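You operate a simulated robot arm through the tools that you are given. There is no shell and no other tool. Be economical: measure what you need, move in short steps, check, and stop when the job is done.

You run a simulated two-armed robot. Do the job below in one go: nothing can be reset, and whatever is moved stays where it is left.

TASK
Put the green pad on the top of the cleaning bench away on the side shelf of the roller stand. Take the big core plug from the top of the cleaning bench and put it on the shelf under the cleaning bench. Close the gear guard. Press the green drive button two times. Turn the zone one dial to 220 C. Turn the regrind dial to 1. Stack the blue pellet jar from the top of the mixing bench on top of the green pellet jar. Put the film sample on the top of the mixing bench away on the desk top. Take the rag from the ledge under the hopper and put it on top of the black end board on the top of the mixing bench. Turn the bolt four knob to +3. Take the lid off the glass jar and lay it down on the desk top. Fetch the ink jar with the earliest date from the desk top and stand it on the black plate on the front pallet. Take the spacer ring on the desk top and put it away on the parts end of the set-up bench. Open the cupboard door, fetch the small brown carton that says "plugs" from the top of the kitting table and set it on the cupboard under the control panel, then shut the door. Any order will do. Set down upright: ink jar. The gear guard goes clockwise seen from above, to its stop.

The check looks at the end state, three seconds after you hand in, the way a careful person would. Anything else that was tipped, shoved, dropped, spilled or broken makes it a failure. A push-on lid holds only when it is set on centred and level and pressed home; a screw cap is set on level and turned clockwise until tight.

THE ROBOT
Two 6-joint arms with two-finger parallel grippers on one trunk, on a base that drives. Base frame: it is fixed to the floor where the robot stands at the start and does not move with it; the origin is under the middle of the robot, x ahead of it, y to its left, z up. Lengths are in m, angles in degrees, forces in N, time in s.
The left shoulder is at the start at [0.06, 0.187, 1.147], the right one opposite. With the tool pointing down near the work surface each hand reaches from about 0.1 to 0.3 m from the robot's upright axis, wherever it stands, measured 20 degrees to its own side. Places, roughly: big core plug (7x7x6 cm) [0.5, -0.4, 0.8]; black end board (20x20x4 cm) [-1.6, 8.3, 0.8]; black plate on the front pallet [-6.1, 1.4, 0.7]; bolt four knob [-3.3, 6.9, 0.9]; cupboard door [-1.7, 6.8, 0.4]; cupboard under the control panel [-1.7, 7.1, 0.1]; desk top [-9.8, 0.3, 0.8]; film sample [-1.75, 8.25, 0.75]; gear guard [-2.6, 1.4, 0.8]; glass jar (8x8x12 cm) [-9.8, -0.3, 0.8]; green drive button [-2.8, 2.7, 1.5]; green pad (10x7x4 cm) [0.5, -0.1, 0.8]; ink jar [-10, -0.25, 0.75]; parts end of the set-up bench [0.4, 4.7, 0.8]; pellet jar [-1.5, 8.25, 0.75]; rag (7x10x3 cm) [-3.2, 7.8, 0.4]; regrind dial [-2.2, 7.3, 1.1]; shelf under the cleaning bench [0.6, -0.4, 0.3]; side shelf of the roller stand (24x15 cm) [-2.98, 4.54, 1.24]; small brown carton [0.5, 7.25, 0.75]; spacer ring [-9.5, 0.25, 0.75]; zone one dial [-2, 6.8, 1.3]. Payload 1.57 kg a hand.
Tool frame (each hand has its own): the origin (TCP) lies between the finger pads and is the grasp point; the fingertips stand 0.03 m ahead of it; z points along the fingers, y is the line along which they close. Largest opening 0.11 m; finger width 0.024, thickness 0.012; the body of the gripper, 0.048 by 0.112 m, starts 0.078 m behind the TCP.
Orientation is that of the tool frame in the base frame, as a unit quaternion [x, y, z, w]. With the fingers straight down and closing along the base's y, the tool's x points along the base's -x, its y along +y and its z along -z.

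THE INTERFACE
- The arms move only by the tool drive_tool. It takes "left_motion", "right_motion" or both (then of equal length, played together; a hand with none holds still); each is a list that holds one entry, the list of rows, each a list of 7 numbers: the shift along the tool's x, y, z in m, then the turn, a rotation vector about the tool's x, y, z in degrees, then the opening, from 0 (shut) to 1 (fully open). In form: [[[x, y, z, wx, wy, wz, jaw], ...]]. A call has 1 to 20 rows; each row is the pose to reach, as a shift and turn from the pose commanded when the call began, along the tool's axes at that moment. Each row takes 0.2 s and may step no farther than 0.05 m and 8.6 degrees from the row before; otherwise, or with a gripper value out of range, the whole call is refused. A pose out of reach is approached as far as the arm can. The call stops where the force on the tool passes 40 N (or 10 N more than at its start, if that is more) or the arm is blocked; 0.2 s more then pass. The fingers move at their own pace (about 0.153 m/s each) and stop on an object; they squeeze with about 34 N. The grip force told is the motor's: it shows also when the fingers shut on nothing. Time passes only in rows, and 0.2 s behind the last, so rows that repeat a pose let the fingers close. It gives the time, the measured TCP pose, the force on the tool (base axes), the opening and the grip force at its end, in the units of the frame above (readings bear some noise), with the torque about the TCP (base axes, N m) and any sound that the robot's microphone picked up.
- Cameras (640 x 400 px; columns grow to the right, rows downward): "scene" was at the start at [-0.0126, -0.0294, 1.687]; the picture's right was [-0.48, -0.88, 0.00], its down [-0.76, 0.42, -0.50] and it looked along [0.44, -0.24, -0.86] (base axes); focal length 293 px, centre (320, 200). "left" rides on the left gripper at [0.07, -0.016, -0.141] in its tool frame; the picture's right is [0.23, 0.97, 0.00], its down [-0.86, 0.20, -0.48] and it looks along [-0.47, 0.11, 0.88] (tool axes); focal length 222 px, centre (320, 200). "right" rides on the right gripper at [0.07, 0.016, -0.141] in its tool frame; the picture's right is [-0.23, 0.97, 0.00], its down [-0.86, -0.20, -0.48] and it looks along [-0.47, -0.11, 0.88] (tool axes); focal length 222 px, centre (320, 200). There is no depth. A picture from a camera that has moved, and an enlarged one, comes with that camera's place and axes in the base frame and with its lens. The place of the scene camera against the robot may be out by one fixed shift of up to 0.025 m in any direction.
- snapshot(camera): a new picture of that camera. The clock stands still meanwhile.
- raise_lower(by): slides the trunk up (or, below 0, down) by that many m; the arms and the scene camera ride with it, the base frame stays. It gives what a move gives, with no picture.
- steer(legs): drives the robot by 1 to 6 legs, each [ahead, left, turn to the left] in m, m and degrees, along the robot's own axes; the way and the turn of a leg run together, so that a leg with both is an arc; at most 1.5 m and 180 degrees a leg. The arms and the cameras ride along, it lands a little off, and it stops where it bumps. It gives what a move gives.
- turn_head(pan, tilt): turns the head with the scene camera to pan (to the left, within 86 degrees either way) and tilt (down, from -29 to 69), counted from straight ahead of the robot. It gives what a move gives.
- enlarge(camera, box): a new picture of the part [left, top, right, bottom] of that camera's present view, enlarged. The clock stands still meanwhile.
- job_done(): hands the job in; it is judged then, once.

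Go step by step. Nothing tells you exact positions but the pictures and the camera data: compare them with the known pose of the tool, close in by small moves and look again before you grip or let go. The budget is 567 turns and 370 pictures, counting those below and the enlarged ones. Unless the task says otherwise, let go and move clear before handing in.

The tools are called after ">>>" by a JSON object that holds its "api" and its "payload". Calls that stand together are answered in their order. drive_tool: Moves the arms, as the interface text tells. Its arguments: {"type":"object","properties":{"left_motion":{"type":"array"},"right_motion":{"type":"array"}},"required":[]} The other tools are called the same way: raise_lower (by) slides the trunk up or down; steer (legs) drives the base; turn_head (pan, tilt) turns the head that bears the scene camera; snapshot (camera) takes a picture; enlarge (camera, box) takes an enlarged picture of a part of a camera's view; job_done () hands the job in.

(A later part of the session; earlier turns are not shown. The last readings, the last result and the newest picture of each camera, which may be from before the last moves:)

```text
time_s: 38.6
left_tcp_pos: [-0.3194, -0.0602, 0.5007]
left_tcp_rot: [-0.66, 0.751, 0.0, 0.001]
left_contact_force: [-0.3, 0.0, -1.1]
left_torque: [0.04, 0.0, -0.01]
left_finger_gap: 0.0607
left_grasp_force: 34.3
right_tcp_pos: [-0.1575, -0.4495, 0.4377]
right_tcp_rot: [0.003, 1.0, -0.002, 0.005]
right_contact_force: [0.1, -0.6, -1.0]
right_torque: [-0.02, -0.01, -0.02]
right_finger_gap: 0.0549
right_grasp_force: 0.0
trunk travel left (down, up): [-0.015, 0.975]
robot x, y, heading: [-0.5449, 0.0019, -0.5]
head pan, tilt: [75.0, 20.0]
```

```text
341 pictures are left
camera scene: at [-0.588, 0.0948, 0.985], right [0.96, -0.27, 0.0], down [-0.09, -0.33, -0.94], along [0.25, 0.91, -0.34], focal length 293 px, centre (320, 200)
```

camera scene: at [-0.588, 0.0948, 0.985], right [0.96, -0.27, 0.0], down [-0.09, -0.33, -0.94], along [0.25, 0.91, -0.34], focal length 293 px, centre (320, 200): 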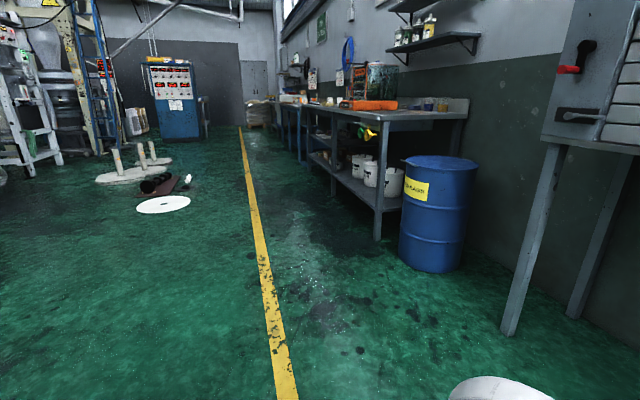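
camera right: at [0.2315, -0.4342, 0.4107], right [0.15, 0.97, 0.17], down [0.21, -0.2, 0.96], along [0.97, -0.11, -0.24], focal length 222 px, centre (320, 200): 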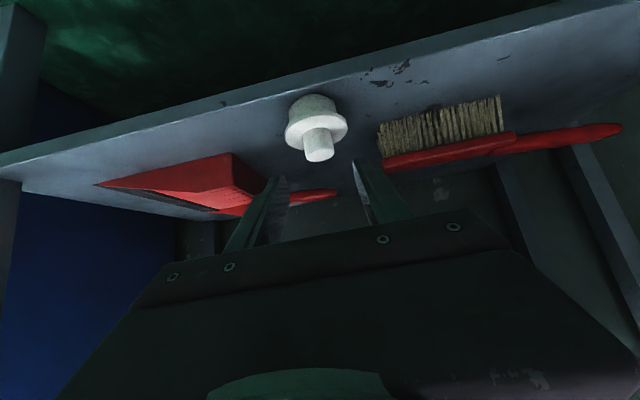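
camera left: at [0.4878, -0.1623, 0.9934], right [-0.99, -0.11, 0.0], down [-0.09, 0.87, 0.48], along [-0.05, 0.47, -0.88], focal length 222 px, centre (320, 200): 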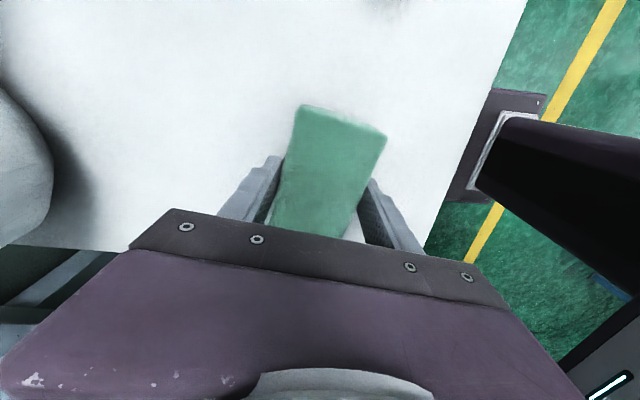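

I see the aisle, with the blue control panel at its far end. I raise the trunk in two steps and turn left to see the gear guard side.

>>> {"api": "raise_lower", "payload": {"by": 0.4}}

>>> {"api": "raise_lower", "payload": {"by": 0.38}}

>>> {"api": "steer", "payload": {"legs": [[0, 0, 140]]}}

>>> {"api": "turn_head", "payload": {"pan": 0, "tilt": 25}}

>>> {"api": "snapshot", "payload": {"camera": "scene"}}

```text
time_s: 42.4
left_tcp_pos: [-0.3203, -0.0611, 0.9012]
left_tcp_rot: [-0.66, 0.751, 0.0, 0.001]
left_contact_force: [0.0, -0.4, -0.7]
left_torque: [0.02, 0.0, 0.02]
left_finger_gap: 0.0609
left_grasp_force: 34.1
right_tcp_pos: [-0.1572, -0.4498, 0.8366]
right_tcp_rot: [0.003, 1.0, 0.0, 0.004]
right_contact_force: [0.5, -0.3, 0.0]
right_torque: [-0.01, -0.01, -0.05]
right_finger_gap: 0.0553
right_grasp_force: 0.0
trunk travel left (down, up): [-0.415, 0.575]
robot x, y, heading: [-0.5392, -0.0018, -0.4]
head pan, tilt: [75.0, 20.0]
```

```text
time_s: 46.1
left_tcp_pos: [-0.3198, -0.0602, 1.2814]
left_tcp_rot: [-0.661, 0.751, 0.001, 0.001]
left_contact_force: [1.0, 0.7, -1.4]
left_torque: [0.0, -0.03, 0.03]
left_finger_gap: 0.0609
left_grasp_force: 34.1
right_tcp_pos: [-0.1579, -0.4491, 1.2166]
right_tcp_rot: [0.003, 1.0, -0.001, 0.003]
right_contact_force: [-0.1, -0.7, -0.7]
right_torque: [-0.04, -0.02, 0.03]
right_finger_gap: 0.0552
right_grasp_force: 0.1
trunk travel left (down, up): [-0.795, 0.195]
robot x, y, heading: [-0.5399, 0.0023, -0.3]
head pan, tilt: [75.0, 20.0]
```

```text
time_s: 52.2
left_tcp_pos: [-0.6655, 0.1961, 1.2808]
left_tcp_rot: [0.939, 0.345, -0.001, 0.0]
left_contact_force: [0.0, -0.3, -0.2]
left_torque: [-0.02, -0.06, 0.01]
left_finger_gap: 0.0608
left_grasp_force: 33.7
right_tcp_pos: [-0.5239, 0.5939, 1.216]
right_tcp_rot: [0.932, -0.362, -0.003, -0.003]
right_contact_force: [-0.1, 0.4, 1.0]
right_torque: [-0.01, -0.01, -0.04]
right_finger_gap: 0.0552
right_grasp_force: 0.2
trunk travel left (down, up): [-0.795, 0.195]
robot x, y, heading: [-0.5434, 0.0011, 137.4]
head pan, tilt: [75.0, 20.0]
```

```text
time_s: 53.7
left_tcp_pos: [-0.666, 0.1972, 1.2809]
left_tcp_rot: [0.938, 0.347, 0.0, -0.001]
left_contact_force: [0.5, 1.6, -1.0]
left_torque: [-0.01, 0.01, -0.01]
left_finger_gap: 0.0609
left_grasp_force: 34.3
right_tcp_pos: [-0.5241, 0.5939, 1.2171]
right_tcp_rot: [0.932, -0.361, -0.003, -0.002]
right_contact_force: [0.9, 0.6, -0.1]
right_torque: [-0.02, 0.03, 0.01]
right_finger_gap: 0.0548
right_grasp_force: 0.0
trunk travel left (down, up): [-0.795, 0.195]
robot x, y, heading: [-0.5409, 0.0037, 137.6]
head pan, tilt: [0.0, 25.0]
```

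```text
340 pictures are left
camera scene: at [-0.5766, 0.0265, 1.7569], right [0.67, 0.74, 0.0], down [0.31, -0.29, -0.91], along [-0.67, 0.61, -0.42], focal length 293 px, centre (320, 200)
```

scene: 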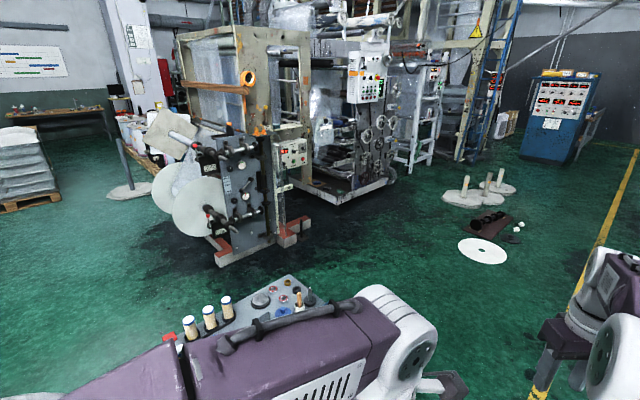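

I see the printing stand at about (-2.6, 1.4), and some panel-like thing close behind the left arm. I zoom on the gear area and look down at that close thing.

>>> {"api": "enlarge", "payload": {"camera": "scene", "box": [110, 80, 430, 280]}}

>>> {"api": "turn_head", "payload": {"pan": 35, "tilt": 45}}

>>> {"api": "snapshot", "payload": {"camera": "scene"}}

```text
2.00 times, centred on (270, 180) of scene
camera zoom: at [-0.5766, 0.0265, 1.7569], right [0.67, 0.74, 0.0], down [0.31, -0.29, -0.91], along [-0.67, 0.61, -0.42], focal length 586 px, centre (420, 240)
```

zoom: 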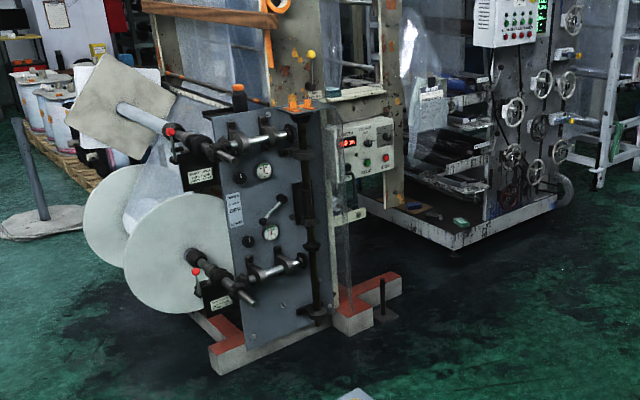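

```text
time_s: 54.7
left_tcp_pos: [-0.6649, 0.1969, 1.2813]
left_tcp_rot: [0.938, 0.346, -0.001, -0.001]
left_contact_force: [-0.3, 0.2, -0.6]
left_torque: [-0.02, -0.02, -0.04]
left_finger_gap: 0.0608
left_grasp_force: 33.7
right_tcp_pos: [-0.5235, 0.594, 1.216]
right_tcp_rot: [0.932, -0.362, -0.004, -0.002]
right_contact_force: [0.3, 0.1, 0.3]
right_torque: [0.02, 0.01, 0.01]
right_finger_gap: 0.0551
right_grasp_force: 0.1
trunk travel left (down, up): [-0.795, 0.195]
robot x, y, heading: [-0.5448, 0.0024, 137.4]
head pan, tilt: [35.0, 45.0]
```

```text
338 pictures are left
camera scene: at [-0.5891, -0.0249, 1.7263], right [0.13, 0.99, 0.0], down [0.7, -0.09, -0.71], along [-0.7, 0.09, -0.71], focal length 293 px, centre (320, 200)
```

scene: 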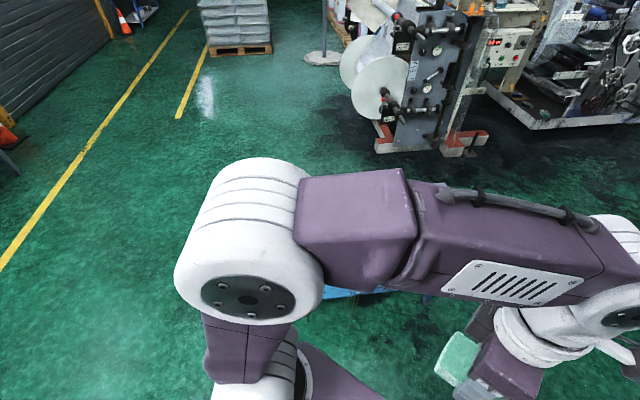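

Something stands close in front, hidden behind the left arm. I turn right and look at it from a freer angle.

>>> {"api": "steer", "payload": {"legs": [[0, 0, -50]]}}

>>> {"api": "turn_head", "payload": {"pan": 75, "tilt": 40}}

>>> {"api": "snapshot", "payload": {"camera": "scene"}}

```text
time_s: 57.3
left_tcp_pos: [-0.4725, 0.2218, 1.2817]
left_tcp_rot: [0.997, -0.08, 0.001, 0.0]
left_contact_force: [-1.0, -0.1, -0.9]
left_torque: [0.02, 0.0, 0.01]
left_finger_gap: 0.0611
left_grasp_force: 34.3
right_tcp_pos: [-0.0779, 0.3715, 1.217]
right_tcp_rot: [-0.693, 0.721, 0.002, 0.003]
right_contact_force: [-0.3, -0.1, -0.2]
right_torque: [0.0, 0.0, 0.0]
right_finger_gap: 0.0554
right_grasp_force: 0.0
trunk travel left (down, up): [-0.795, 0.195]
robot x, y, heading: [-0.5383, 0.0013, 87.9]
head pan, tilt: [35.0, 45.0]
```

```text
time_s: 58.4
left_tcp_pos: [-0.4732, 0.222, 1.2802]
left_tcp_rot: [0.997, -0.079, 0.0, -0.001]
left_contact_force: [0.5, 0.3, -0.4]
left_torque: [0.0, 0.01, 0.01]
left_finger_gap: 0.0611
left_grasp_force: 33.9
right_tcp_pos: [-0.0782, 0.371, 1.2172]
right_tcp_rot: [-0.694, 0.72, 0.001, 0.003]
right_contact_force: [0.1, -0.3, 0.4]
right_torque: [0.0, 0.01, -0.03]
right_finger_gap: 0.055
right_grasp_force: 0.0
trunk travel left (down, up): [-0.795, 0.195]
robot x, y, heading: [-0.5408, 0.0014, 87.8]
head pan, tilt: [75.0, 40.0]
```

```text
337 pictures are left
camera scene: at [-0.6362, -0.0299, 1.7335], right [0.3, 0.95, 0.0], down [0.61, -0.19, -0.77], along [-0.73, 0.23, -0.64], focal length 293 px, centre (320, 200)
```

scene: 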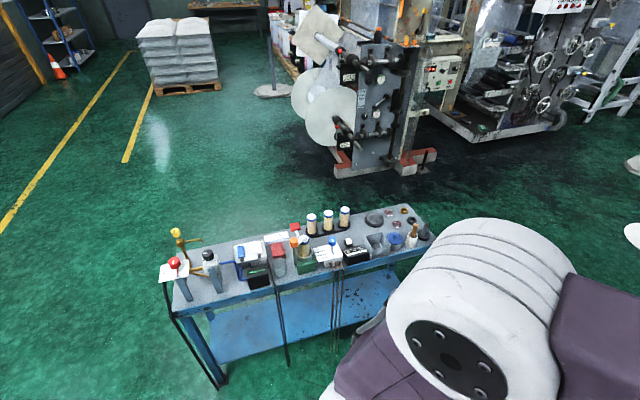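

There's a tool cart at about x -1.15 to -1.55, y -0.4 to 0.75, so I go round it: ahead to y≈1.45, turn left, and drive toward the stand.

>>> {"api": "steer", "payload": {"legs": [[1.45, 0, 0], [0, 0, 90], [0.6, 0, 0]]}}

>>> {"api": "turn_head", "payload": {"pan": 0, "tilt": 35}}

>>> {"api": "snapshot", "payload": {"camera": "scene"}}

```text
time_s: 72.3
left_tcp_pos: [-1.3008, 1.5448, 1.2808]
left_tcp_rot: [0.757, 0.654, -0.001, -0.001]
left_contact_force: [0.3, 1.3, -0.4]
left_torque: [0.01, 0.04, 0.0]
left_finger_gap: 0.0608
left_grasp_force: 34.0
right_tcp_pos: [-1.4566, 1.9362, 1.2173]
right_tcp_rot: [1.0, -0.011, -0.005, -0.001]
right_contact_force: [1.3, -0.8, 0.3]
right_torque: [-0.02, 0.01, 0.0]
right_finger_gap: 0.055
right_grasp_force: 0.0
trunk travel left (down, up): [-0.795, 0.195]
robot x, y, heading: [-1.0791, 1.4792, 179.0]
head pan, tilt: [75.0, 40.0]
```

```text
time_s: 73.8
left_tcp_pos: [-1.3027, 1.5444, 1.2815]
left_tcp_rot: [0.756, 0.654, -0.001, 0.0]
left_contact_force: [0.3, -0.4, -0.6]
left_torque: [-0.02, -0.01, -0.01]
left_finger_gap: 0.0607
left_grasp_force: 33.9
right_tcp_pos: [-1.4588, 1.9353, 1.217]
right_tcp_rot: [1.0, -0.011, -0.003, -0.001]
right_contact_force: [0.7, 0.0, -0.6]
right_torque: [-0.02, -0.01, 0.01]
right_finger_gap: 0.0551
right_grasp_force: 0.0
trunk travel left (down, up): [-0.795, 0.195]
robot x, y, heading: [-1.0803, 1.4793, 178.6]
head pan, tilt: [0.0, 35.0]
```

```text
336 pictures are left
camera scene: at [-1.1206, 1.4829, 1.7411], right [0.02, 1.0, 0.0], down [0.57, -0.01, -0.82], along [-0.82, 0.02, -0.57], focal length 293 px, centre (320, 200)
```

scene: 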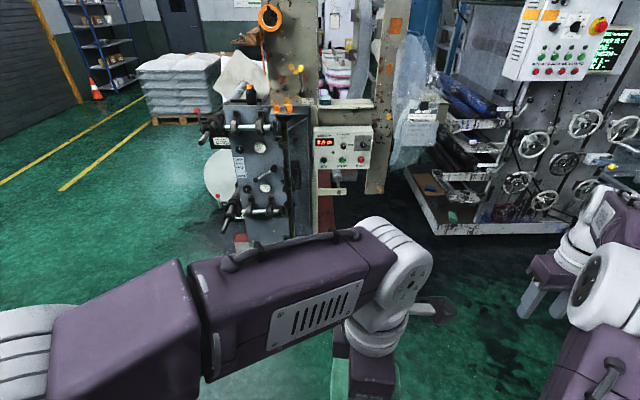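

I zoom on the stand to identify the guard.

>>> {"api": "enlarge", "payload": {"camera": "scene", "box": [190, 70, 400, 245]}}

```text
2.29 times, centred on (295, 158) of scene
camera zoom: at [-1.1206, 1.4829, 1.7411], right [0.02, 1.0, 0.0], down [0.57, -0.01, -0.82], along [-0.82, 0.02, -0.57], focal length 670 px, centre (377, 297)
```

zoom: 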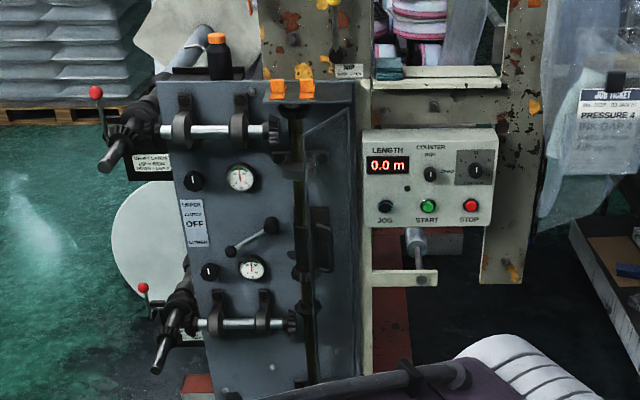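

The guard is hinged at its right side and stands partly open toward me, so it must be swung to the left onto the plate. I move the left hand out of the view and drive nearer.

>>> {"api": "drive_tool", "payload": {"left_motion": [[[-0.045, 0, 0, 0, 0, 0, 0.3], [-0.09, 0, 0, 0, 0, 0, 0.3], [-0.135, 0, 0, 0, 0, 0, 0.3], [-0.18, 0, 0, 0, 0, 0, 0.3], [-0.22, 0, 0, 0, 0, 0, 0.3], [-0.26, 0, 0, 0, 0, 0, 0.3]]]}}

>>> {"api": "steer", "payload": {"legs": [[0.6, 0.2, 0]]}}

>>> {"api": "turn_head", "payload": {"pan": -12, "tilt": 45}}

>>> {"api": "snapshot", "payload": {"camera": "scene"}}

```text
time_s: 75.2
left_tcp_pos: [-1.3426, 1.2844, 1.2807]
left_tcp_rot: [0.757, 0.654, 0.001, -0.001]
left_contact_force: [-0.1, -0.5, -0.1]
left_torque: [0.02, -0.01, 0.01]
left_finger_gap: 0.0608
left_grasp_force: 33.7
left hand out of reach, approached as far as the arm can: row 5
right_tcp_pos: [-1.4572, 1.937, 1.2169]
right_tcp_rot: [1.0, -0.01, -0.003, -0.001]
right_contact_force: [-0.1, 0.4, 0.3]
right_torque: [-0.02, 0.0, 0.04]
right_finger_gap: 0.055
right_grasp_force: 0.1
trunk travel left (down, up): [-0.795, 0.195]
robot x, y, heading: [-1.0807, 1.4799, 178.8]
head pan, tilt: [0.0, 35.0]
```

```text
time_s: 78.7
left_tcp_pos: [-1.9405, 1.098, 1.2803]
left_tcp_rot: [0.755, 0.656, 0.0, 0.0]
left_contact_force: [-0.7, 0.4, 0.1]
left_torque: [-0.01, 0.05, 0.0]
left_finger_gap: 0.0608
left_grasp_force: 33.5
right_tcp_pos: [-2.0594, 1.7489, 1.2169]
right_tcp_rot: [1.0, -0.009, -0.004, -0.001]
right_contact_force: [0.0, 0.2, -0.1]
right_torque: [0.03, 0.04, 0.0]
right_finger_gap: 0.0548
right_grasp_force: 0.0
trunk travel left (down, up): [-0.795, 0.195]
robot x, y, heading: [-1.6798, 1.2954, 179.0]
head pan, tilt: [0.0, 35.0]
```

```text
time_s: 79.5
left_tcp_pos: [-1.9415, 1.097, 1.2795]
left_tcp_rot: [0.754, 0.656, 0.0, -0.001]
left_contact_force: [-0.2, -0.2, 0.1]
left_torque: [-0.02, 0.03, 0.0]
left_finger_gap: 0.0608
left_grasp_force: 34.5
right_tcp_pos: [-2.0599, 1.748, 1.2157]
right_tcp_rot: [1.0, -0.008, -0.004, -0.001]
right_contact_force: [-0.1, 0.0, -0.1]
right_torque: [0.02, 0.0, -0.01]
right_finger_gap: 0.055
right_grasp_force: 0.1
trunk travel left (down, up): [-0.795, 0.195]
robot x, y, heading: [-1.6757, 1.2886, 179.0]
head pan, tilt: [-12.0, 45.0]
```

```text
334 pictures are left
camera scene: at [-1.7124, 1.3124, 1.7263], right [0.22, 0.97, 0.0], down [0.69, -0.16, -0.71], along [-0.69, 0.16, -0.71], focal length 293 px, centre (320, 200)
```

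scene: 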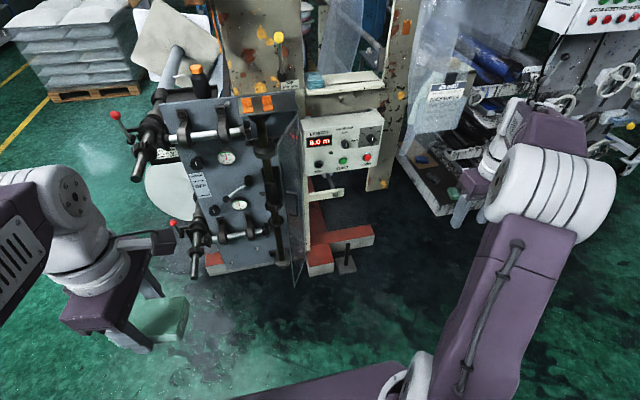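

>>> {"api": "enlarge", "payload": {"camera": "scene", "box": [170, 85, 350, 295]}}

```text
1.90 times, centred on (260, 190) of scene
camera zoom: at [-1.7124, 1.3124, 1.7263], right [0.22, 0.97, 0.0], down [0.69, -0.16, -0.71], along [-0.69, 0.16, -0.71], focal length 558 px, centre (434, 219)
```

zoom: 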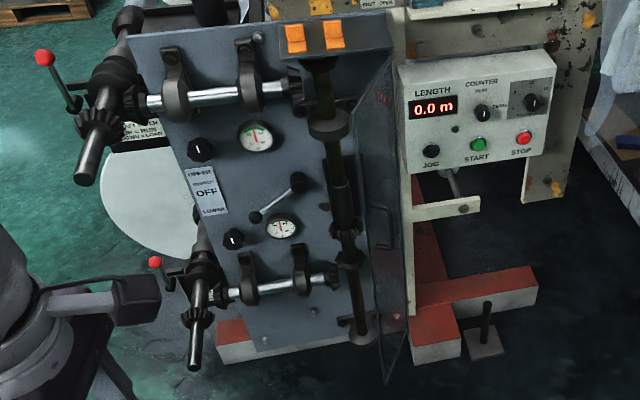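

The acrylic guard's hinge is near (-2.6, 1.45), its free edge near (-2.4, 1.35), and its top at about z 1.26. I'll push near its top from the right side with closed right fingers, so I drive closer and check.

>>> {"api": "steer", "payload": {"legs": [[0.3, 0.15, 0]]}}

>>> {"api": "drive_tool", "payload": {"right_motion": [[[0, 0, 0, 0, 0, 0, 0.2], [0, 0, 0, 0, 0, 0, 0.0], [0, 0, 0, 0, 0, 0, 0.0]]]}}

>>> {"api": "snapshot", "payload": {"camera": "scene"}}

>>> {"api": "snapshot", "payload": {"camera": "right"}}

```text
time_s: 81.7
left_tcp_pos: [-2.2376, 0.9594, 1.2797]
left_tcp_rot: [0.758, 0.652, 0.0, -0.001]
left_contact_force: [0.3, -0.1, -0.2]
left_torque: [0.01, 0.02, 0.0]
left_finger_gap: 0.0609
left_grasp_force: 33.9
right_tcp_pos: [-2.3496, 1.6098, 1.2169]
right_tcp_rot: [1.0, -0.014, -0.004, -0.001]
right_contact_force: [0.1, -0.5, 0.9]
right_torque: [-0.02, -0.01, -0.01]
right_finger_gap: 0.055
right_grasp_force: 0.1
trunk travel left (down, up): [-0.795, 0.195]
robot x, y, heading: [-1.9798, 1.146, 178.4]
head pan, tilt: [-12.0, 45.0]
```

```text
time_s: 82.5
left_tcp_pos: [-2.24, 0.9571, 1.2807]
left_tcp_rot: [0.758, 0.652, 0.001, -0.002]
left_contact_force: [0.3, 0.5, -0.9]
left_torque: [0.02, 0.02, 0.01]
left_finger_gap: 0.0608
left_grasp_force: 34.5
right_tcp_pos: [-2.3536, 1.6068, 1.2161]
right_tcp_rot: [1.0, -0.014, -0.004, -0.001]
right_contact_force: [-0.6, 0.2, 0.3]
right_torque: [0.01, 0.0, 0.04]
right_finger_gap: 0.0
right_grasp_force: 21.3
trunk travel left (down, up): [-0.795, 0.195]
robot x, y, heading: [-1.9801, 1.1533, 178.5]
head pan, tilt: [-12.0, 45.0]
```

```text
332 pictures are left
camera scene: at [-2.0091, 1.1694, 1.7263], right [0.23, 0.97, 0.0], down [0.69, -0.17, -0.71], along [-0.69, 0.17, -0.71], focal length 293 px, centre (320, 200)
```

scene: 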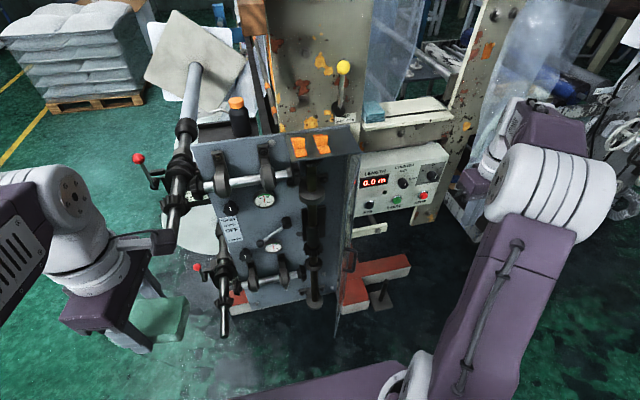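

```text
331 pictures are left
camera right: at [-2.2825, 1.5889, 1.3561], right [-0.25, -0.97, 0.0], down [-0.85, 0.22, 0.48], along [-0.47, 0.12, -0.87], focal length 222 px, centre (320, 200)
```

right: 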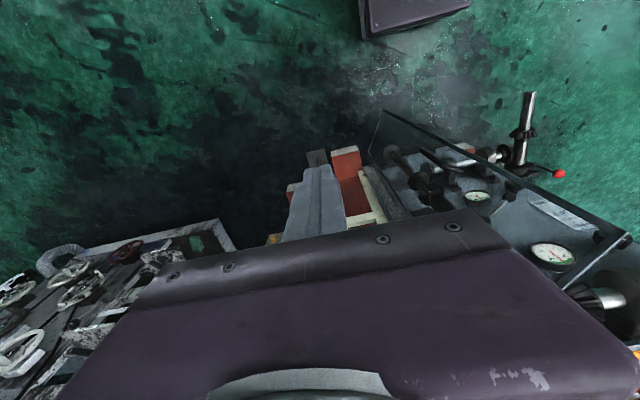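

Free edge at about (-2.47, 1.36), guard top z≈1.21, hinge near (-2.67, 1.46). I drive a bit forward, bring the closed fingers behind the guard and lower them.

>>> {"api": "steer", "payload": {"legs": [[0.12, 0, 0]]}}

>>> {"api": "drive_tool", "payload": {"right_motion": [[[0, 0.04, 0, 0, 0, 0, 0], [0, 0.08, 0, 0, 0, 0, 0], [0, 0.12, 0, 0, 0, 0, 0], [0, 0.15, 0, 0, 0, 0, 0]]]}}

>>> {"api": "snapshot", "payload": {"camera": "right"}}

>>> {"api": "snapshot", "payload": {"camera": "scene"}}

```text
time_s: 83.7
left_tcp_pos: [-2.357, 0.9599, 1.2798]
left_tcp_rot: [0.758, 0.652, 0.0, -0.002]
left_contact_force: [0.2, -0.5, 0.0]
left_torque: [-0.04, 0.01, 0.02]
left_finger_gap: 0.0608
left_grasp_force: 34.2
right_tcp_pos: [-2.4706, 1.6116, 1.2176]
right_tcp_rot: [1.0, -0.014, -0.005, -0.001]
right_contact_force: [0.4, 0.2, -0.7]
right_torque: [0.02, 0.02, 0.0]
right_finger_gap: 0.0002
right_grasp_force: 21.5
trunk travel left (down, up): [-0.795, 0.195]
robot x, y, heading: [-2.0984, 1.151, 178.3]
head pan, tilt: [-12.0, 45.0]
```

```text
time_s: 84.7
left_tcp_pos: [-2.3598, 0.9588, 1.2797]
left_tcp_rot: [0.758, 0.652, 0.0, -0.001]
left_contact_force: [1.3, 0.0, -0.2]
left_torque: [0.01, 0.02, 0.03]
left_finger_gap: 0.0608
left_grasp_force: 34.2
right_tcp_pos: [-2.4778, 1.4609, 1.2173]
right_tcp_rot: [1.0, -0.014, -0.004, -0.001]
right_contact_force: [0.3, -0.1, -0.4]
right_torque: [0.03, -0.01, -0.02]
right_finger_gap: 0.0
right_grasp_force: 22.0
trunk travel left (down, up): [-0.795, 0.195]
robot x, y, heading: [-2.0996, 1.1527, 178.5]
head pan, tilt: [-12.0, 45.0]
```

```text
330 pictures are left
camera right: at [-2.4066, 1.4408, 1.3564], right [-0.25, -0.97, 0.0], down [-0.85, 0.22, 0.49], along [-0.47, 0.12, -0.87], focal length 222 px, centre (320, 200)
```

right: 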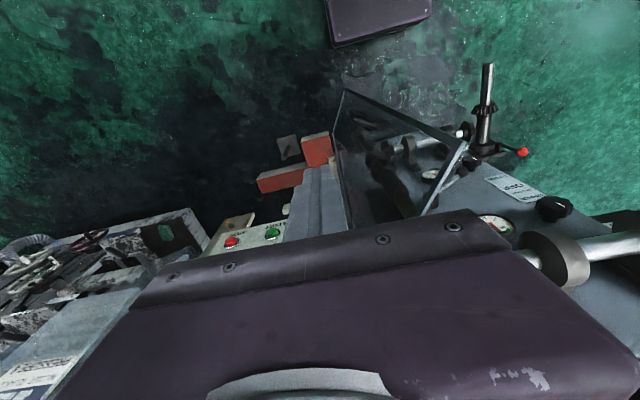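

```text
329 pictures are left
camera scene: at [-2.1275, 1.1716, 1.7263], right [0.23, 0.97, 0.0], down [0.69, -0.17, -0.71], along [-0.69, 0.17, -0.71], focal length 293 px, centre (320, 200)
```

scene: 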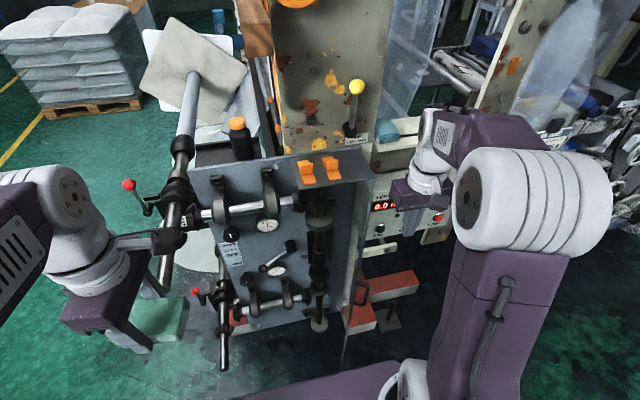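

Guard top z≈1.195. I lower the fingers behind it and swing it along its arc, with a check partway.

>>> {"api": "drive_tool", "payload": {"right_motion": [[[0, 0.0, 0.03, 0, 0, 0, 0], [0, 0.0, 0.057, 0, 0, 0, 0], [-0.02, 0.035, 0.057, 0, 0, 0, 0], [-0.033, 0.065, 0.057, 0, 0, 0, 0], [-0.043, 0.085, 0.057, 0, 0, 0, 0], [-0.053, 0.104, 0.057, 0, 0, 0, 0], [-0.067, 0.12, 0.057, 0, 0, 0, 0], [-0.083, 0.137, 0.057, 0, 0, 0, 0], [-0.102, 0.15, 0.057, 0, 0, 0, 0], [-0.121, 0.161, 0.057, 0, 0, 0, 0]]]}}

>>> {"api": "snapshot", "payload": {"camera": "right"}}

>>> {"api": "snapshot", "payload": {"camera": "scene"}}

```text
time_s: 86.9
left_tcp_pos: [-2.3613, 0.9604, 1.2795]
left_tcp_rot: [0.758, 0.652, 0.0, 0.001]
left_contact_force: [0.4, -0.3, 0.4]
left_torque: [0.01, -0.01, 0.01]
left_finger_gap: 0.0608
left_grasp_force: 34.2
right_tcp_pos: [-2.6026, 1.3048, 1.1574]
right_tcp_rot: [1.0, -0.014, -0.003, 0.0]
right_contact_force: [0.3, -0.9, -0.2]
right_torque: [-0.02, -0.02, -0.01]
right_finger_gap: 0.0001
right_grasp_force: 21.7
trunk travel left (down, up): [-0.795, 0.195]
robot x, y, heading: [-2.1021, 1.1525, 178.6]
head pan, tilt: [-12.0, 45.0]
```

```text
328 pictures are left
camera right: at [-2.5321, 1.2846, 1.2981], right [-0.25, -0.97, 0.0], down [-0.85, 0.22, 0.48], along [-0.47, 0.12, -0.87], focal length 222 px, centre (320, 200)
```

right: 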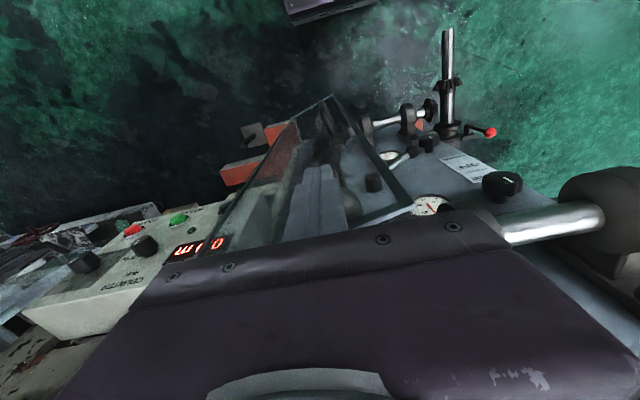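

```text
327 pictures are left
camera scene: at [-2.1298, 1.1725, 1.7263], right [0.23, 0.97, 0.0], down [0.69, -0.17, -0.71], along [-0.69, 0.17, -0.71], focal length 293 px, centre (320, 200)
```

scene: 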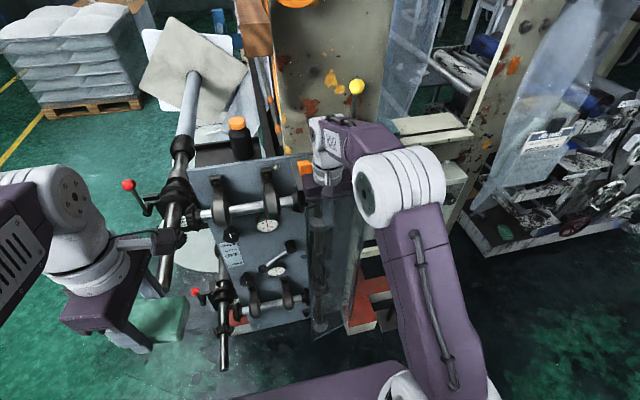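

The guard is at about -72° now, nearly closed. I continue on the arc slowly until it stops.

>>> {"api": "drive_tool", "payload": {"right_motion": [[[-0.01, 0.005, 0, 0, 0, 0, 0], [-0.02, 0.01, 0, 0, 0, 0, 0], [-0.03, 0.014, 0, 0, 0, 0, 0], [-0.04, 0.016, 0, 0, 0, 0, 0], [-0.048, 0.017, 0, 0, 0, 0, 0], [-0.056, 0.017, 0, 0, 0, 0, 0], [-0.064, 0.017, 0, 0, 0, 0, 0], [-0.072, 0.017, 0, 0, 0, 0, 0]]]}}

>>> {"api": "snapshot", "payload": {"camera": "right"}}

>>> {"api": "snapshot", "payload": {"camera": "scene"}}

```text
time_s: 88.2
left_tcp_pos: [-2.3529, 0.9611, 1.2819]
left_tcp_rot: [0.759, 0.651, -0.002, -0.002]
left_contact_force: [0.4, 0.5, -0.3]
left_torque: [0.02, 0.02, 0.0]
left_finger_gap: 0.0608
left_grasp_force: 33.8
right_tcp_pos: [-2.6416, 1.2895, 1.1612]
right_tcp_rot: [1.0, -0.012, 0.008, -0.003]
right_contact_force: [26.2, 3.5, 9.5]
right_torque: [-0.26, 1.03, 0.34]
right_finger_gap: 0.0
right_grasp_force: 21.3
trunk travel left (down, up): [-0.795, 0.195]
robot x, y, heading: [-2.0993, 1.1549, 178.4]
head pan, tilt: [-12.0, 45.0]
stopped in row 6 (right hand): the force on the tool passed its limit (the readings are from after the stop); the commanded pose is now the measured one
```

```text
326 pictures are left
camera right: at [-2.5742, 1.2706, 1.3018], right [-0.25, -0.97, -0.01], down [-0.86, 0.22, 0.47], along [-0.45, 0.12, -0.88], focal length 222 px, centre (320, 200)
```

right: 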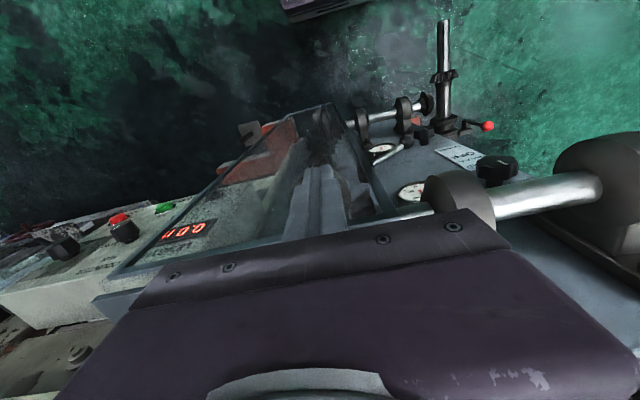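

```text
325 pictures are left
camera scene: at [-2.1188, 1.1733, 1.7268], right [0.24, 0.97, 0.0], down [0.68, -0.17, -0.71], along [-0.69, 0.17, -0.7], focal length 293 px, centre (320, 200)
```

scene: 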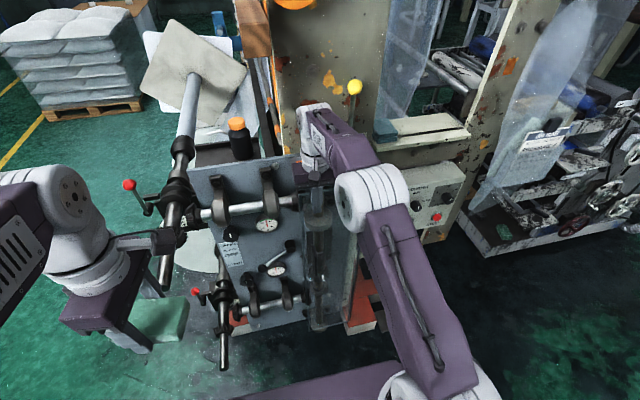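

It stopped with the guard at about -87°, which seems to be its stop. I back the hand off and inspect.

>>> {"api": "drive_tool", "payload": {"right_motion": [[[0.03, 0, 0, 0, 0, 0, 0], [0.06, 0, -0.02, 0, 0, 0, 0], [0.1, -0.02, -0.04, 0, 0, 0, 0], [0.13, -0.06, -0.05, 0, 0, 0, 0], [0.13, -0.1, -0.06, 0, 0, 0, 0], [0.13, -0.15, -0.06, 0, 0, 0, 0], [0.13, -0.2, -0.06, 0, 0, 0, 0]]]}}

>>> {"api": "enlarge", "payload": {"camera": "scene", "box": [190, 130, 420, 360]}}

>>> {"api": "snapshot", "payload": {"camera": "right"}}

```text
refused: row 4 steps farther than a row can; nothing moved
```

```text
1.74 times, centred on (305, 245) of scene
camera zoom: at [-2.1188, 1.1733, 1.7268], right [0.24, 0.97, 0.0], down [0.68, -0.17, -0.71], along [-0.69, 0.17, -0.7], focal length 510 px, centre (346, 122)
```

zoom: 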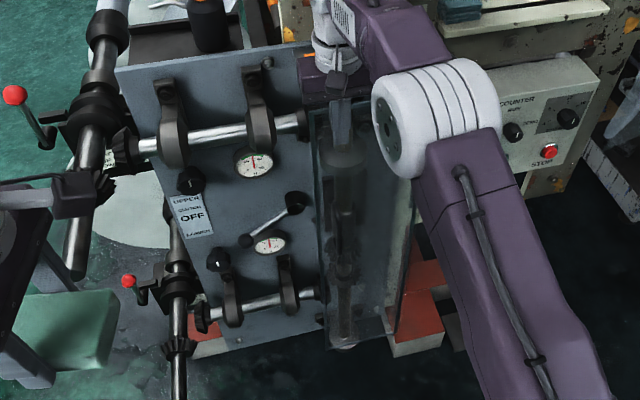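

```text
323 pictures are left
camera right: at [-2.5742, 1.2706, 1.3018], right [-0.25, -0.97, -0.01], down [-0.86, 0.22, 0.47], along [-0.45, 0.12, -0.88], focal length 222 px, centre (320, 200)
```

right: 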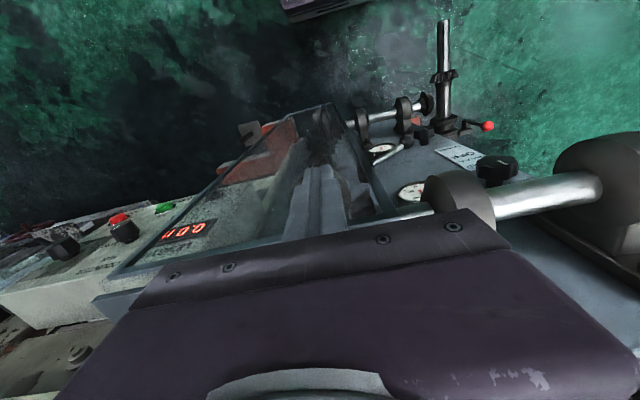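

>>> {"api": "drive_tool", "payload": {"right_motion": [[[0.03, 0, 0, 0, 0, 0, 0], [0.06, 0, -0.02, 0, 0, 0, 0], [0.09, -0.01, -0.04, 0, 0, 0, 0], [0.12, -0.03, -0.05, 0, 0, 0, 0], [0.13, -0.07, -0.06, 0, 0, 0, 0], [0.13, -0.115, -0.06, 0, 0, 0, 0], [0.13, -0.16, -0.06, 0, 0, 0, 0], [0.13, -0.2, -0.06, 0, 0, 0, 0]]]}}

>>> {"api": "enlarge", "payload": {"camera": "scene", "box": [190, 130, 420, 360]}}

>>> {"api": "snapshot", "payload": {"camera": "right"}}

```text
time_s: 90.0
left_tcp_pos: [-2.3591, 0.9617, 1.2799]
left_tcp_rot: [0.758, 0.653, 0.0, -0.001]
left_contact_force: [0.1, 0.1, -0.5]
left_torque: [-0.02, -0.02, -0.01]
left_finger_gap: 0.0609
left_grasp_force: 34.6
right_tcp_pos: [-2.514, 1.4889, 1.2201]
right_tcp_rot: [1.0, -0.013, 0.006, -0.001]
right_contact_force: [-0.4, 0.0, 0.4]
right_torque: [-0.03, 0.01, 0.01]
right_finger_gap: 0.0
right_grasp_force: 21.2
trunk travel left (down, up): [-0.795, 0.195]
robot x, y, heading: [-2.0989, 1.1542, 178.5]
head pan, tilt: [-12.0, 45.0]
```

```text
1.74 times, centred on (305, 245) of scene
camera zoom: at [-2.1273, 1.1751, 1.7263], right [0.24, 0.97, 0.0], down [0.69, -0.17, -0.71], along [-0.69, 0.17, -0.71], focal length 510 px, centre (346, 122)
```

zoom: 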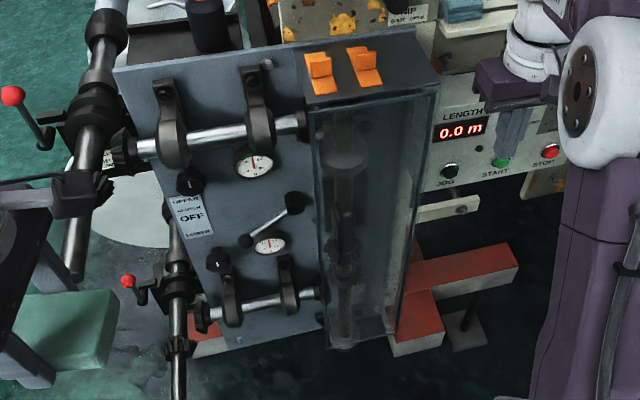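

```text
321 pictures are left
camera right: at [-2.4468, 1.469, 1.3607], right [-0.25, -0.97, -0.01], down [-0.86, 0.22, 0.47], along [-0.45, 0.12, -0.88], focal length 222 px, centre (320, 200)
```

right: 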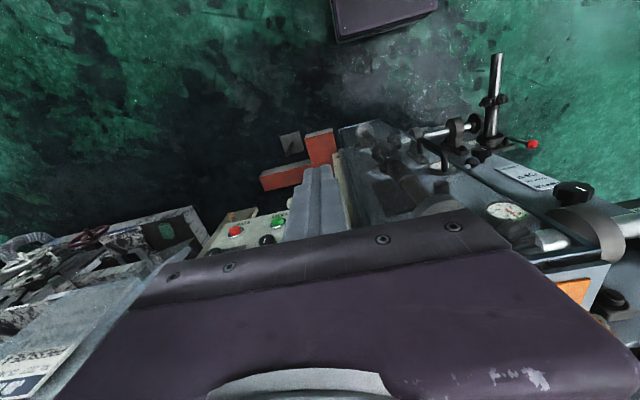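

The guard is shut flat over the gears. Next is the green drive button near (-2.8, 2.7, 1.5): I retract the right hand and look to the right.

>>> {"api": "drive_tool", "payload": {"right_motion": [[[0.04, 0, -0.02, 0, 0, 0, 0], [0.08, 0, -0.04, 0, 0, 0, 0], [0.12, 0, -0.06, 0, 0, 0, 0], [0.16, 0, -0.08, 0, 0, 0, 0]]]}}

>>> {"api": "steer", "payload": {"legs": [[-0.1, 0, 0]]}}

>>> {"api": "turn_head", "payload": {"pan": -60, "tilt": 25}}

>>> {"api": "snapshot", "payload": {"camera": "scene"}}

```text
time_s: 91.0
left_tcp_pos: [-2.3581, 0.9604, 1.2798]
left_tcp_rot: [0.758, 0.652, 0.0, -0.001]
left_contact_force: [0.4, 0.2, -0.4]
left_torque: [0.03, 0.04, 0.02]
left_finger_gap: 0.0607
left_grasp_force: 34.0
right_tcp_pos: [-2.3535, 1.4826, 1.3031]
right_tcp_rot: [1.0, -0.014, 0.005, -0.003]
right_contact_force: [-0.7, 0.2, 0.4]
right_torque: [-0.01, 0.03, -0.01]
right_finger_gap: 0.0001
right_grasp_force: 21.9
trunk travel left (down, up): [-0.795, 0.195]
robot x, y, heading: [-2.0992, 1.1506, 178.2]
head pan, tilt: [-12.0, 45.0]
```

```text
time_s: 92.2
left_tcp_pos: [-2.2623, 0.9581, 1.2797]
left_tcp_rot: [0.759, 0.651, 0.001, 0.0]
left_contact_force: [0.6, 0.3, -0.3]
left_torque: [0.02, -0.02, -0.01]
left_finger_gap: 0.0608
left_grasp_force: 34.4
right_tcp_pos: [-2.259, 1.4811, 1.3001]
right_tcp_rot: [1.0, -0.013, 0.007, -0.002]
right_contact_force: [0.2, -0.3, -0.4]
right_torque: [-0.02, -0.06, 0.01]
right_finger_gap: 0.0003
right_grasp_force: 20.9
trunk travel left (down, up): [-0.795, 0.195]
robot x, y, heading: [-1.9961, 1.1486, 178.5]
head pan, tilt: [-12.0, 45.0]
```

```text
time_s: 93.4
left_tcp_pos: [-2.2598, 0.9589, 1.2801]
left_tcp_rot: [0.759, 0.651, 0.002, 0.0]
left_contact_force: [0.0, -0.3, -1.0]
left_torque: [-0.01, -0.01, 0.02]
left_finger_gap: 0.0611
left_grasp_force: 34.7
right_tcp_pos: [-2.2581, 1.4806, 1.3018]
right_tcp_rot: [1.0, -0.014, 0.007, -0.001]
right_contact_force: [-0.2, 0.1, 0.4]
right_torque: [0.0, 0.0, 0.02]
right_finger_gap: 0.0
right_grasp_force: 21.3
trunk travel left (down, up): [-0.795, 0.195]
robot x, y, heading: [-1.9997, 1.1513, 178.1]
head pan, tilt: [-60.0, 25.0]
```

```text
320 pictures are left
camera scene: at [-1.9938, 1.2322, 1.7568], right [0.88, 0.48, 0.0], down [0.2, -0.37, -0.91], along [-0.43, 0.8, -0.42], focal length 293 px, centre (320, 200)
```

scene: 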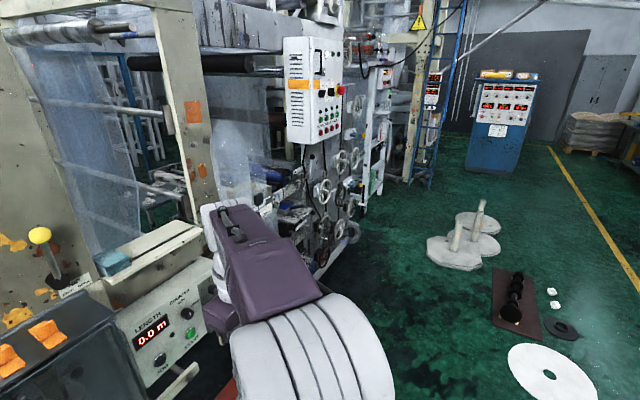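

The path along +y at x≈-2 is clear. I strafe right 1.3 m to face the button panel.

>>> {"api": "steer", "payload": {"legs": [[0, -1.25, 0]]}}

>>> {"api": "turn_head", "payload": {"pan": -10, "tilt": 15}}

>>> {"api": "snapshot", "payload": {"camera": "scene"}}

```text
time_s: 99.8
left_tcp_pos: [-2.222, 2.2308, 1.2799]
left_tcp_rot: [0.759, 0.651, 0.0, 0.0]
left_contact_force: [-0.3, -0.1, -1.4]
left_torque: [-0.03, 0.01, -0.01]
left_finger_gap: 0.0608
left_grasp_force: 34.3
right_tcp_pos: [-2.2171, 2.7554, 1.3014]
right_tcp_rot: [1.0, -0.015, 0.007, -0.002]
right_contact_force: [-0.4, 0.1, -0.2]
right_torque: [0.04, 0.01, -0.02]
right_finger_gap: 0.0
right_grasp_force: 21.2
trunk travel left (down, up): [-0.795, 0.195]
robot x, y, heading: [-1.961, 2.4239, 178.2]
head pan, tilt: [-60.0, 25.0]
```

```text
time_s: 101.0
left_tcp_pos: [-2.2223, 2.2325, 1.2805]
left_tcp_rot: [0.759, 0.651, 0.0, -0.001]
left_contact_force: [-1.3, 0.1, -0.6]
left_torque: [-0.04, -0.01, 0.0]
left_finger_gap: 0.0606
left_grasp_force: 34.1
right_tcp_pos: [-2.2162, 2.756, 1.3012]
right_tcp_rot: [1.0, -0.015, 0.007, -0.002]
right_contact_force: [-0.8, -0.2, 0.4]
right_torque: [0.01, -0.01, 0.01]
right_finger_gap: 0.0
right_grasp_force: 21.5
trunk travel left (down, up): [-0.795, 0.195]
robot x, y, heading: [-1.9592, 2.4225, 178.1]
head pan, tilt: [-10.0, 15.0]
```

```text
319 pictures are left
camera scene: at [-2.0017, 2.4438, 1.7731], right [0.21, 0.98, 0.0], down [0.25, -0.05, -0.97], along [-0.95, 0.2, -0.26], focal length 293 px, centre (320, 200)
```

scene: 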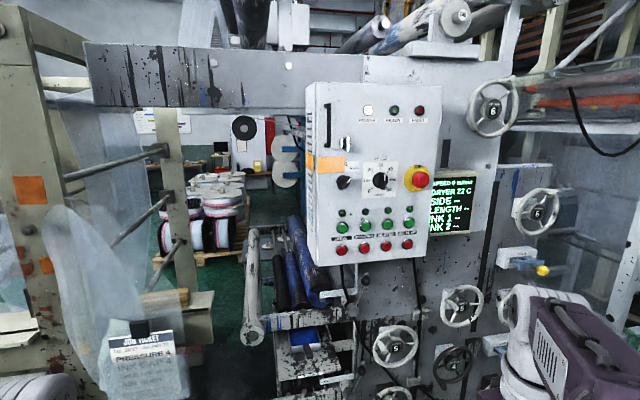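

>>> {"api": "enlarge", "payload": {"camera": "scene", "box": [300, 80, 480, 270]}}

```text
2.11 times, centred on (390, 175) of scene
camera zoom: at [-2.0017, 2.4438, 1.7731], right [0.21, 0.98, 0.0], down [0.25, -0.05, -0.97], along [-0.95, 0.2, -0.26], focal length 617 px, centre (173, 253)
```

zoom: 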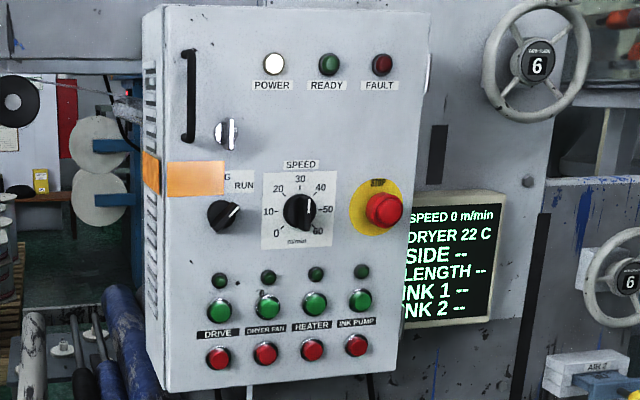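

The DRIVE button is the leftmost green one, at about (-2.75, 2.67, 1.48). I turn the right hand to point forward at that height with the fingers closed.

>>> {"api": "drive_tool", "payload": {"right_motion": [[[-0.018, 0.008, -0.016, 0, -8.2, 0, 0], [-0.036, 0.016, -0.032, 0, -16.4, 0, 0], [-0.054, 0.024, -0.048, 0, -24.6, 0, 0], [-0.072, 0.032, -0.064, 0, -32.8, 0, 0], [-0.09, 0.04, -0.08, 0, -41, 0, 0], [-0.108, 0.048, -0.096, 0, -49.2, 0, 0], [-0.126, 0.056, -0.112, 0, -57.4, 0, 0], [-0.144, 0.064, -0.128, 0, -65.6, 0, 0], [-0.162, 0.072, -0.144, 0, -73.8, 0, 0], [-0.18, 0.08, -0.16, 0, -82, 0, 0], [-0.2, 0.09, -0.18, 0, -90, 0, 0]]]}}

>>> {"api": "snapshot", "payload": {"camera": "right"}}

>>> {"api": "snapshot", "payload": {"camera": "scene"}}

```text
time_s: 103.4
left_tcp_pos: [-2.2208, 2.2322, 1.2801]
left_tcp_rot: [0.76, 0.65, 0.0, -0.001]
left_contact_force: [-0.3, -0.1, -0.3]
left_torque: [-0.01, 0.0, 0.02]
left_finger_gap: 0.0606
left_grasp_force: 33.8
right_tcp_pos: [-2.4361, 2.6723, 1.4741]
right_tcp_rot: [0.711, -0.009, -0.703, -0.011]
right_contact_force: [1.2, -0.1, -0.5]
right_torque: [-0.01, 0.0, 0.0]
right_finger_gap: 0.0
right_grasp_force: 21.4
right hand out of reach, approached as far as the arm can: row 4, 5, 6, 7, 8, 9, 10, 11
trunk travel left (down, up): [-0.795, 0.195]
robot x, y, heading: [-1.9606, 2.4211, 178.4]
head pan, tilt: [-10.0, 15.0]
```

```text
317 pictures are left
camera right: at [-2.2943, 2.6521, 1.4057], right [-0.03, -0.97, 0.22], down [0.47, 0.18, 0.86], along [-0.88, 0.13, 0.45], focal length 222 px, centre (320, 200)
```

right: 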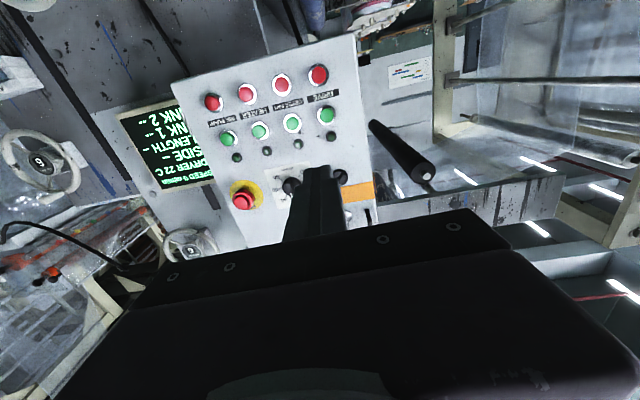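

```text
316 pictures are left
camera scene: at [-2.0018, 2.4434, 1.7731], right [0.2, 0.98, 0.0], down [0.25, -0.05, -0.97], along [-0.95, 0.2, -0.26], focal length 293 px, centre (320, 200)
```

scene: 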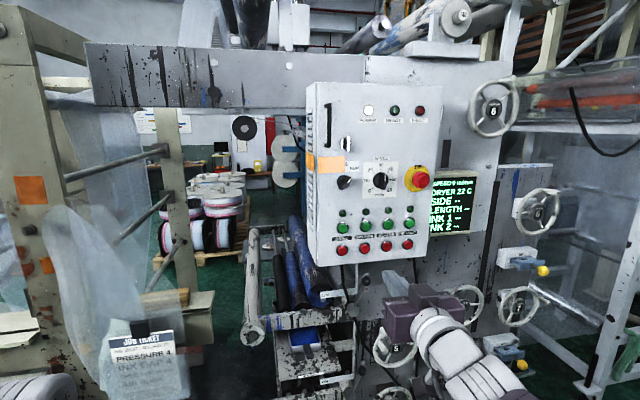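

The button works out at (-2.795, 2.672, 1.466). The arm was at its reach limit, so I raise the trunk, retract the arm a little, and drive closer.

>>> {"api": "drive_tool", "payload": {"right_motion": [[[0.03, 0, -0.03, 0, 0, 0, 0], [0.06, 0, -0.06, 0, 0, 0, 0], [0.09, 0, -0.09, 0, 0, 0, 0], [0.12, 0, -0.12, 0, 0, 0, 0]]]}}

>>> {"api": "raise_lower", "payload": {"by": 0.11}}

>>> {"api": "steer", "payload": {"legs": [[0.3, 0, 0]]}}

>>> {"api": "snapshot", "payload": {"camera": "right"}}

>>> {"api": "snapshot", "payload": {"camera": "scene"}}

```text
time_s: 104.4
left_tcp_pos: [-2.2224, 2.233, 1.2799]
left_tcp_rot: [0.759, 0.651, 0.0, 0.001]
left_contact_force: [-0.4, 0.1, -0.4]
left_torque: [0.01, -0.02, 0.04]
left_finger_gap: 0.0607
left_grasp_force: 33.7
right_tcp_pos: [-2.3832, 2.7215, 1.4111]
right_tcp_rot: [0.712, -0.01, -0.702, -0.012]
right_contact_force: [0.4, 0.1, 0.4]
right_torque: [0.01, 0.01, -0.01]
right_finger_gap: 0.0002
right_grasp_force: 21.4
right hand out of reach, approached as far as the arm can: row 1, 2, 3, 4
trunk travel left (down, up): [-0.795, 0.195]
robot x, y, heading: [-1.9605, 2.4219, 178.0]
head pan, tilt: [-10.0, 15.0]
```

```text
time_s: 105.8
left_tcp_pos: [-2.2212, 2.2323, 1.3902]
left_tcp_rot: [0.759, 0.651, 0.0, -0.001]
left_contact_force: [0.5, 0.6, -0.9]
left_torque: [0.05, 0.0, 0.0]
left_finger_gap: 0.0609
left_grasp_force: 34.5
right_tcp_pos: [-2.3833, 2.7214, 1.5223]
right_tcp_rot: [0.712, -0.009, -0.702, -0.012]
right_contact_force: [1.4, 0.8, -0.4]
right_torque: [0.02, 0.01, -0.02]
right_finger_gap: 0.0001
right_grasp_force: 21.7
trunk travel left (down, up): [-0.905, 0.085]
robot x, y, heading: [-1.9599, 2.423, 178.2]
head pan, tilt: [-10.0, 15.0]
```

```text
time_s: 107.8
left_tcp_pos: [-2.5208, 2.2428, 1.3905]
left_tcp_rot: [0.76, 0.649, -0.001, 0.0]
left_contact_force: [-0.1, 0.1, -0.6]
left_torque: [0.01, 0.04, 0.0]
left_finger_gap: 0.0606
left_grasp_force: 34.0
right_tcp_pos: [-2.6813, 2.7324, 1.5227]
right_tcp_rot: [0.711, -0.011, -0.703, -0.013]
right_contact_force: [0.1, -0.3, -0.4]
right_torque: [-0.04, 0.0, -0.01]
right_finger_gap: 0.0002
right_grasp_force: 21.5
trunk travel left (down, up): [-0.905, 0.085]
robot x, y, heading: [-2.2582, 2.4311, 178.1]
head pan, tilt: [-10.0, 15.0]
```

```text
315 pictures are left
camera right: at [-2.5401, 2.7107, 1.4531], right [-0.03, -0.97, 0.22], down [0.47, 0.18, 0.86], along [-0.88, 0.14, 0.46], focal length 222 px, centre (320, 200)
```

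right: 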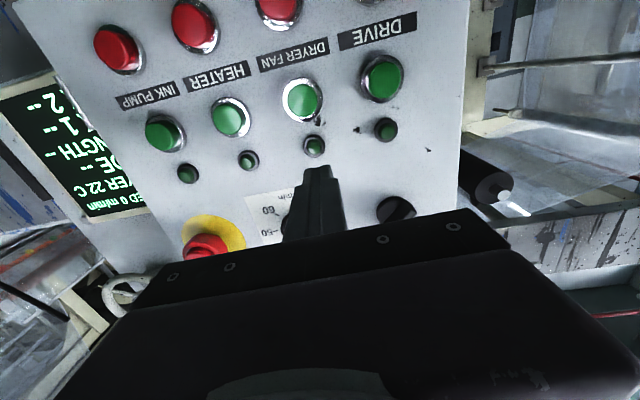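

```text
314 pictures are left
camera scene: at [-2.2998, 2.4537, 1.8832], right [0.21, 0.98, 0.0], down [0.25, -0.05, -0.97], along [-0.95, 0.2, -0.26], focal length 293 px, centre (320, 200)
```

scene: 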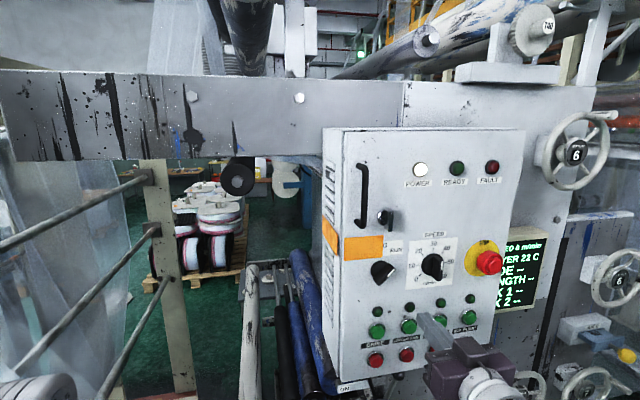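

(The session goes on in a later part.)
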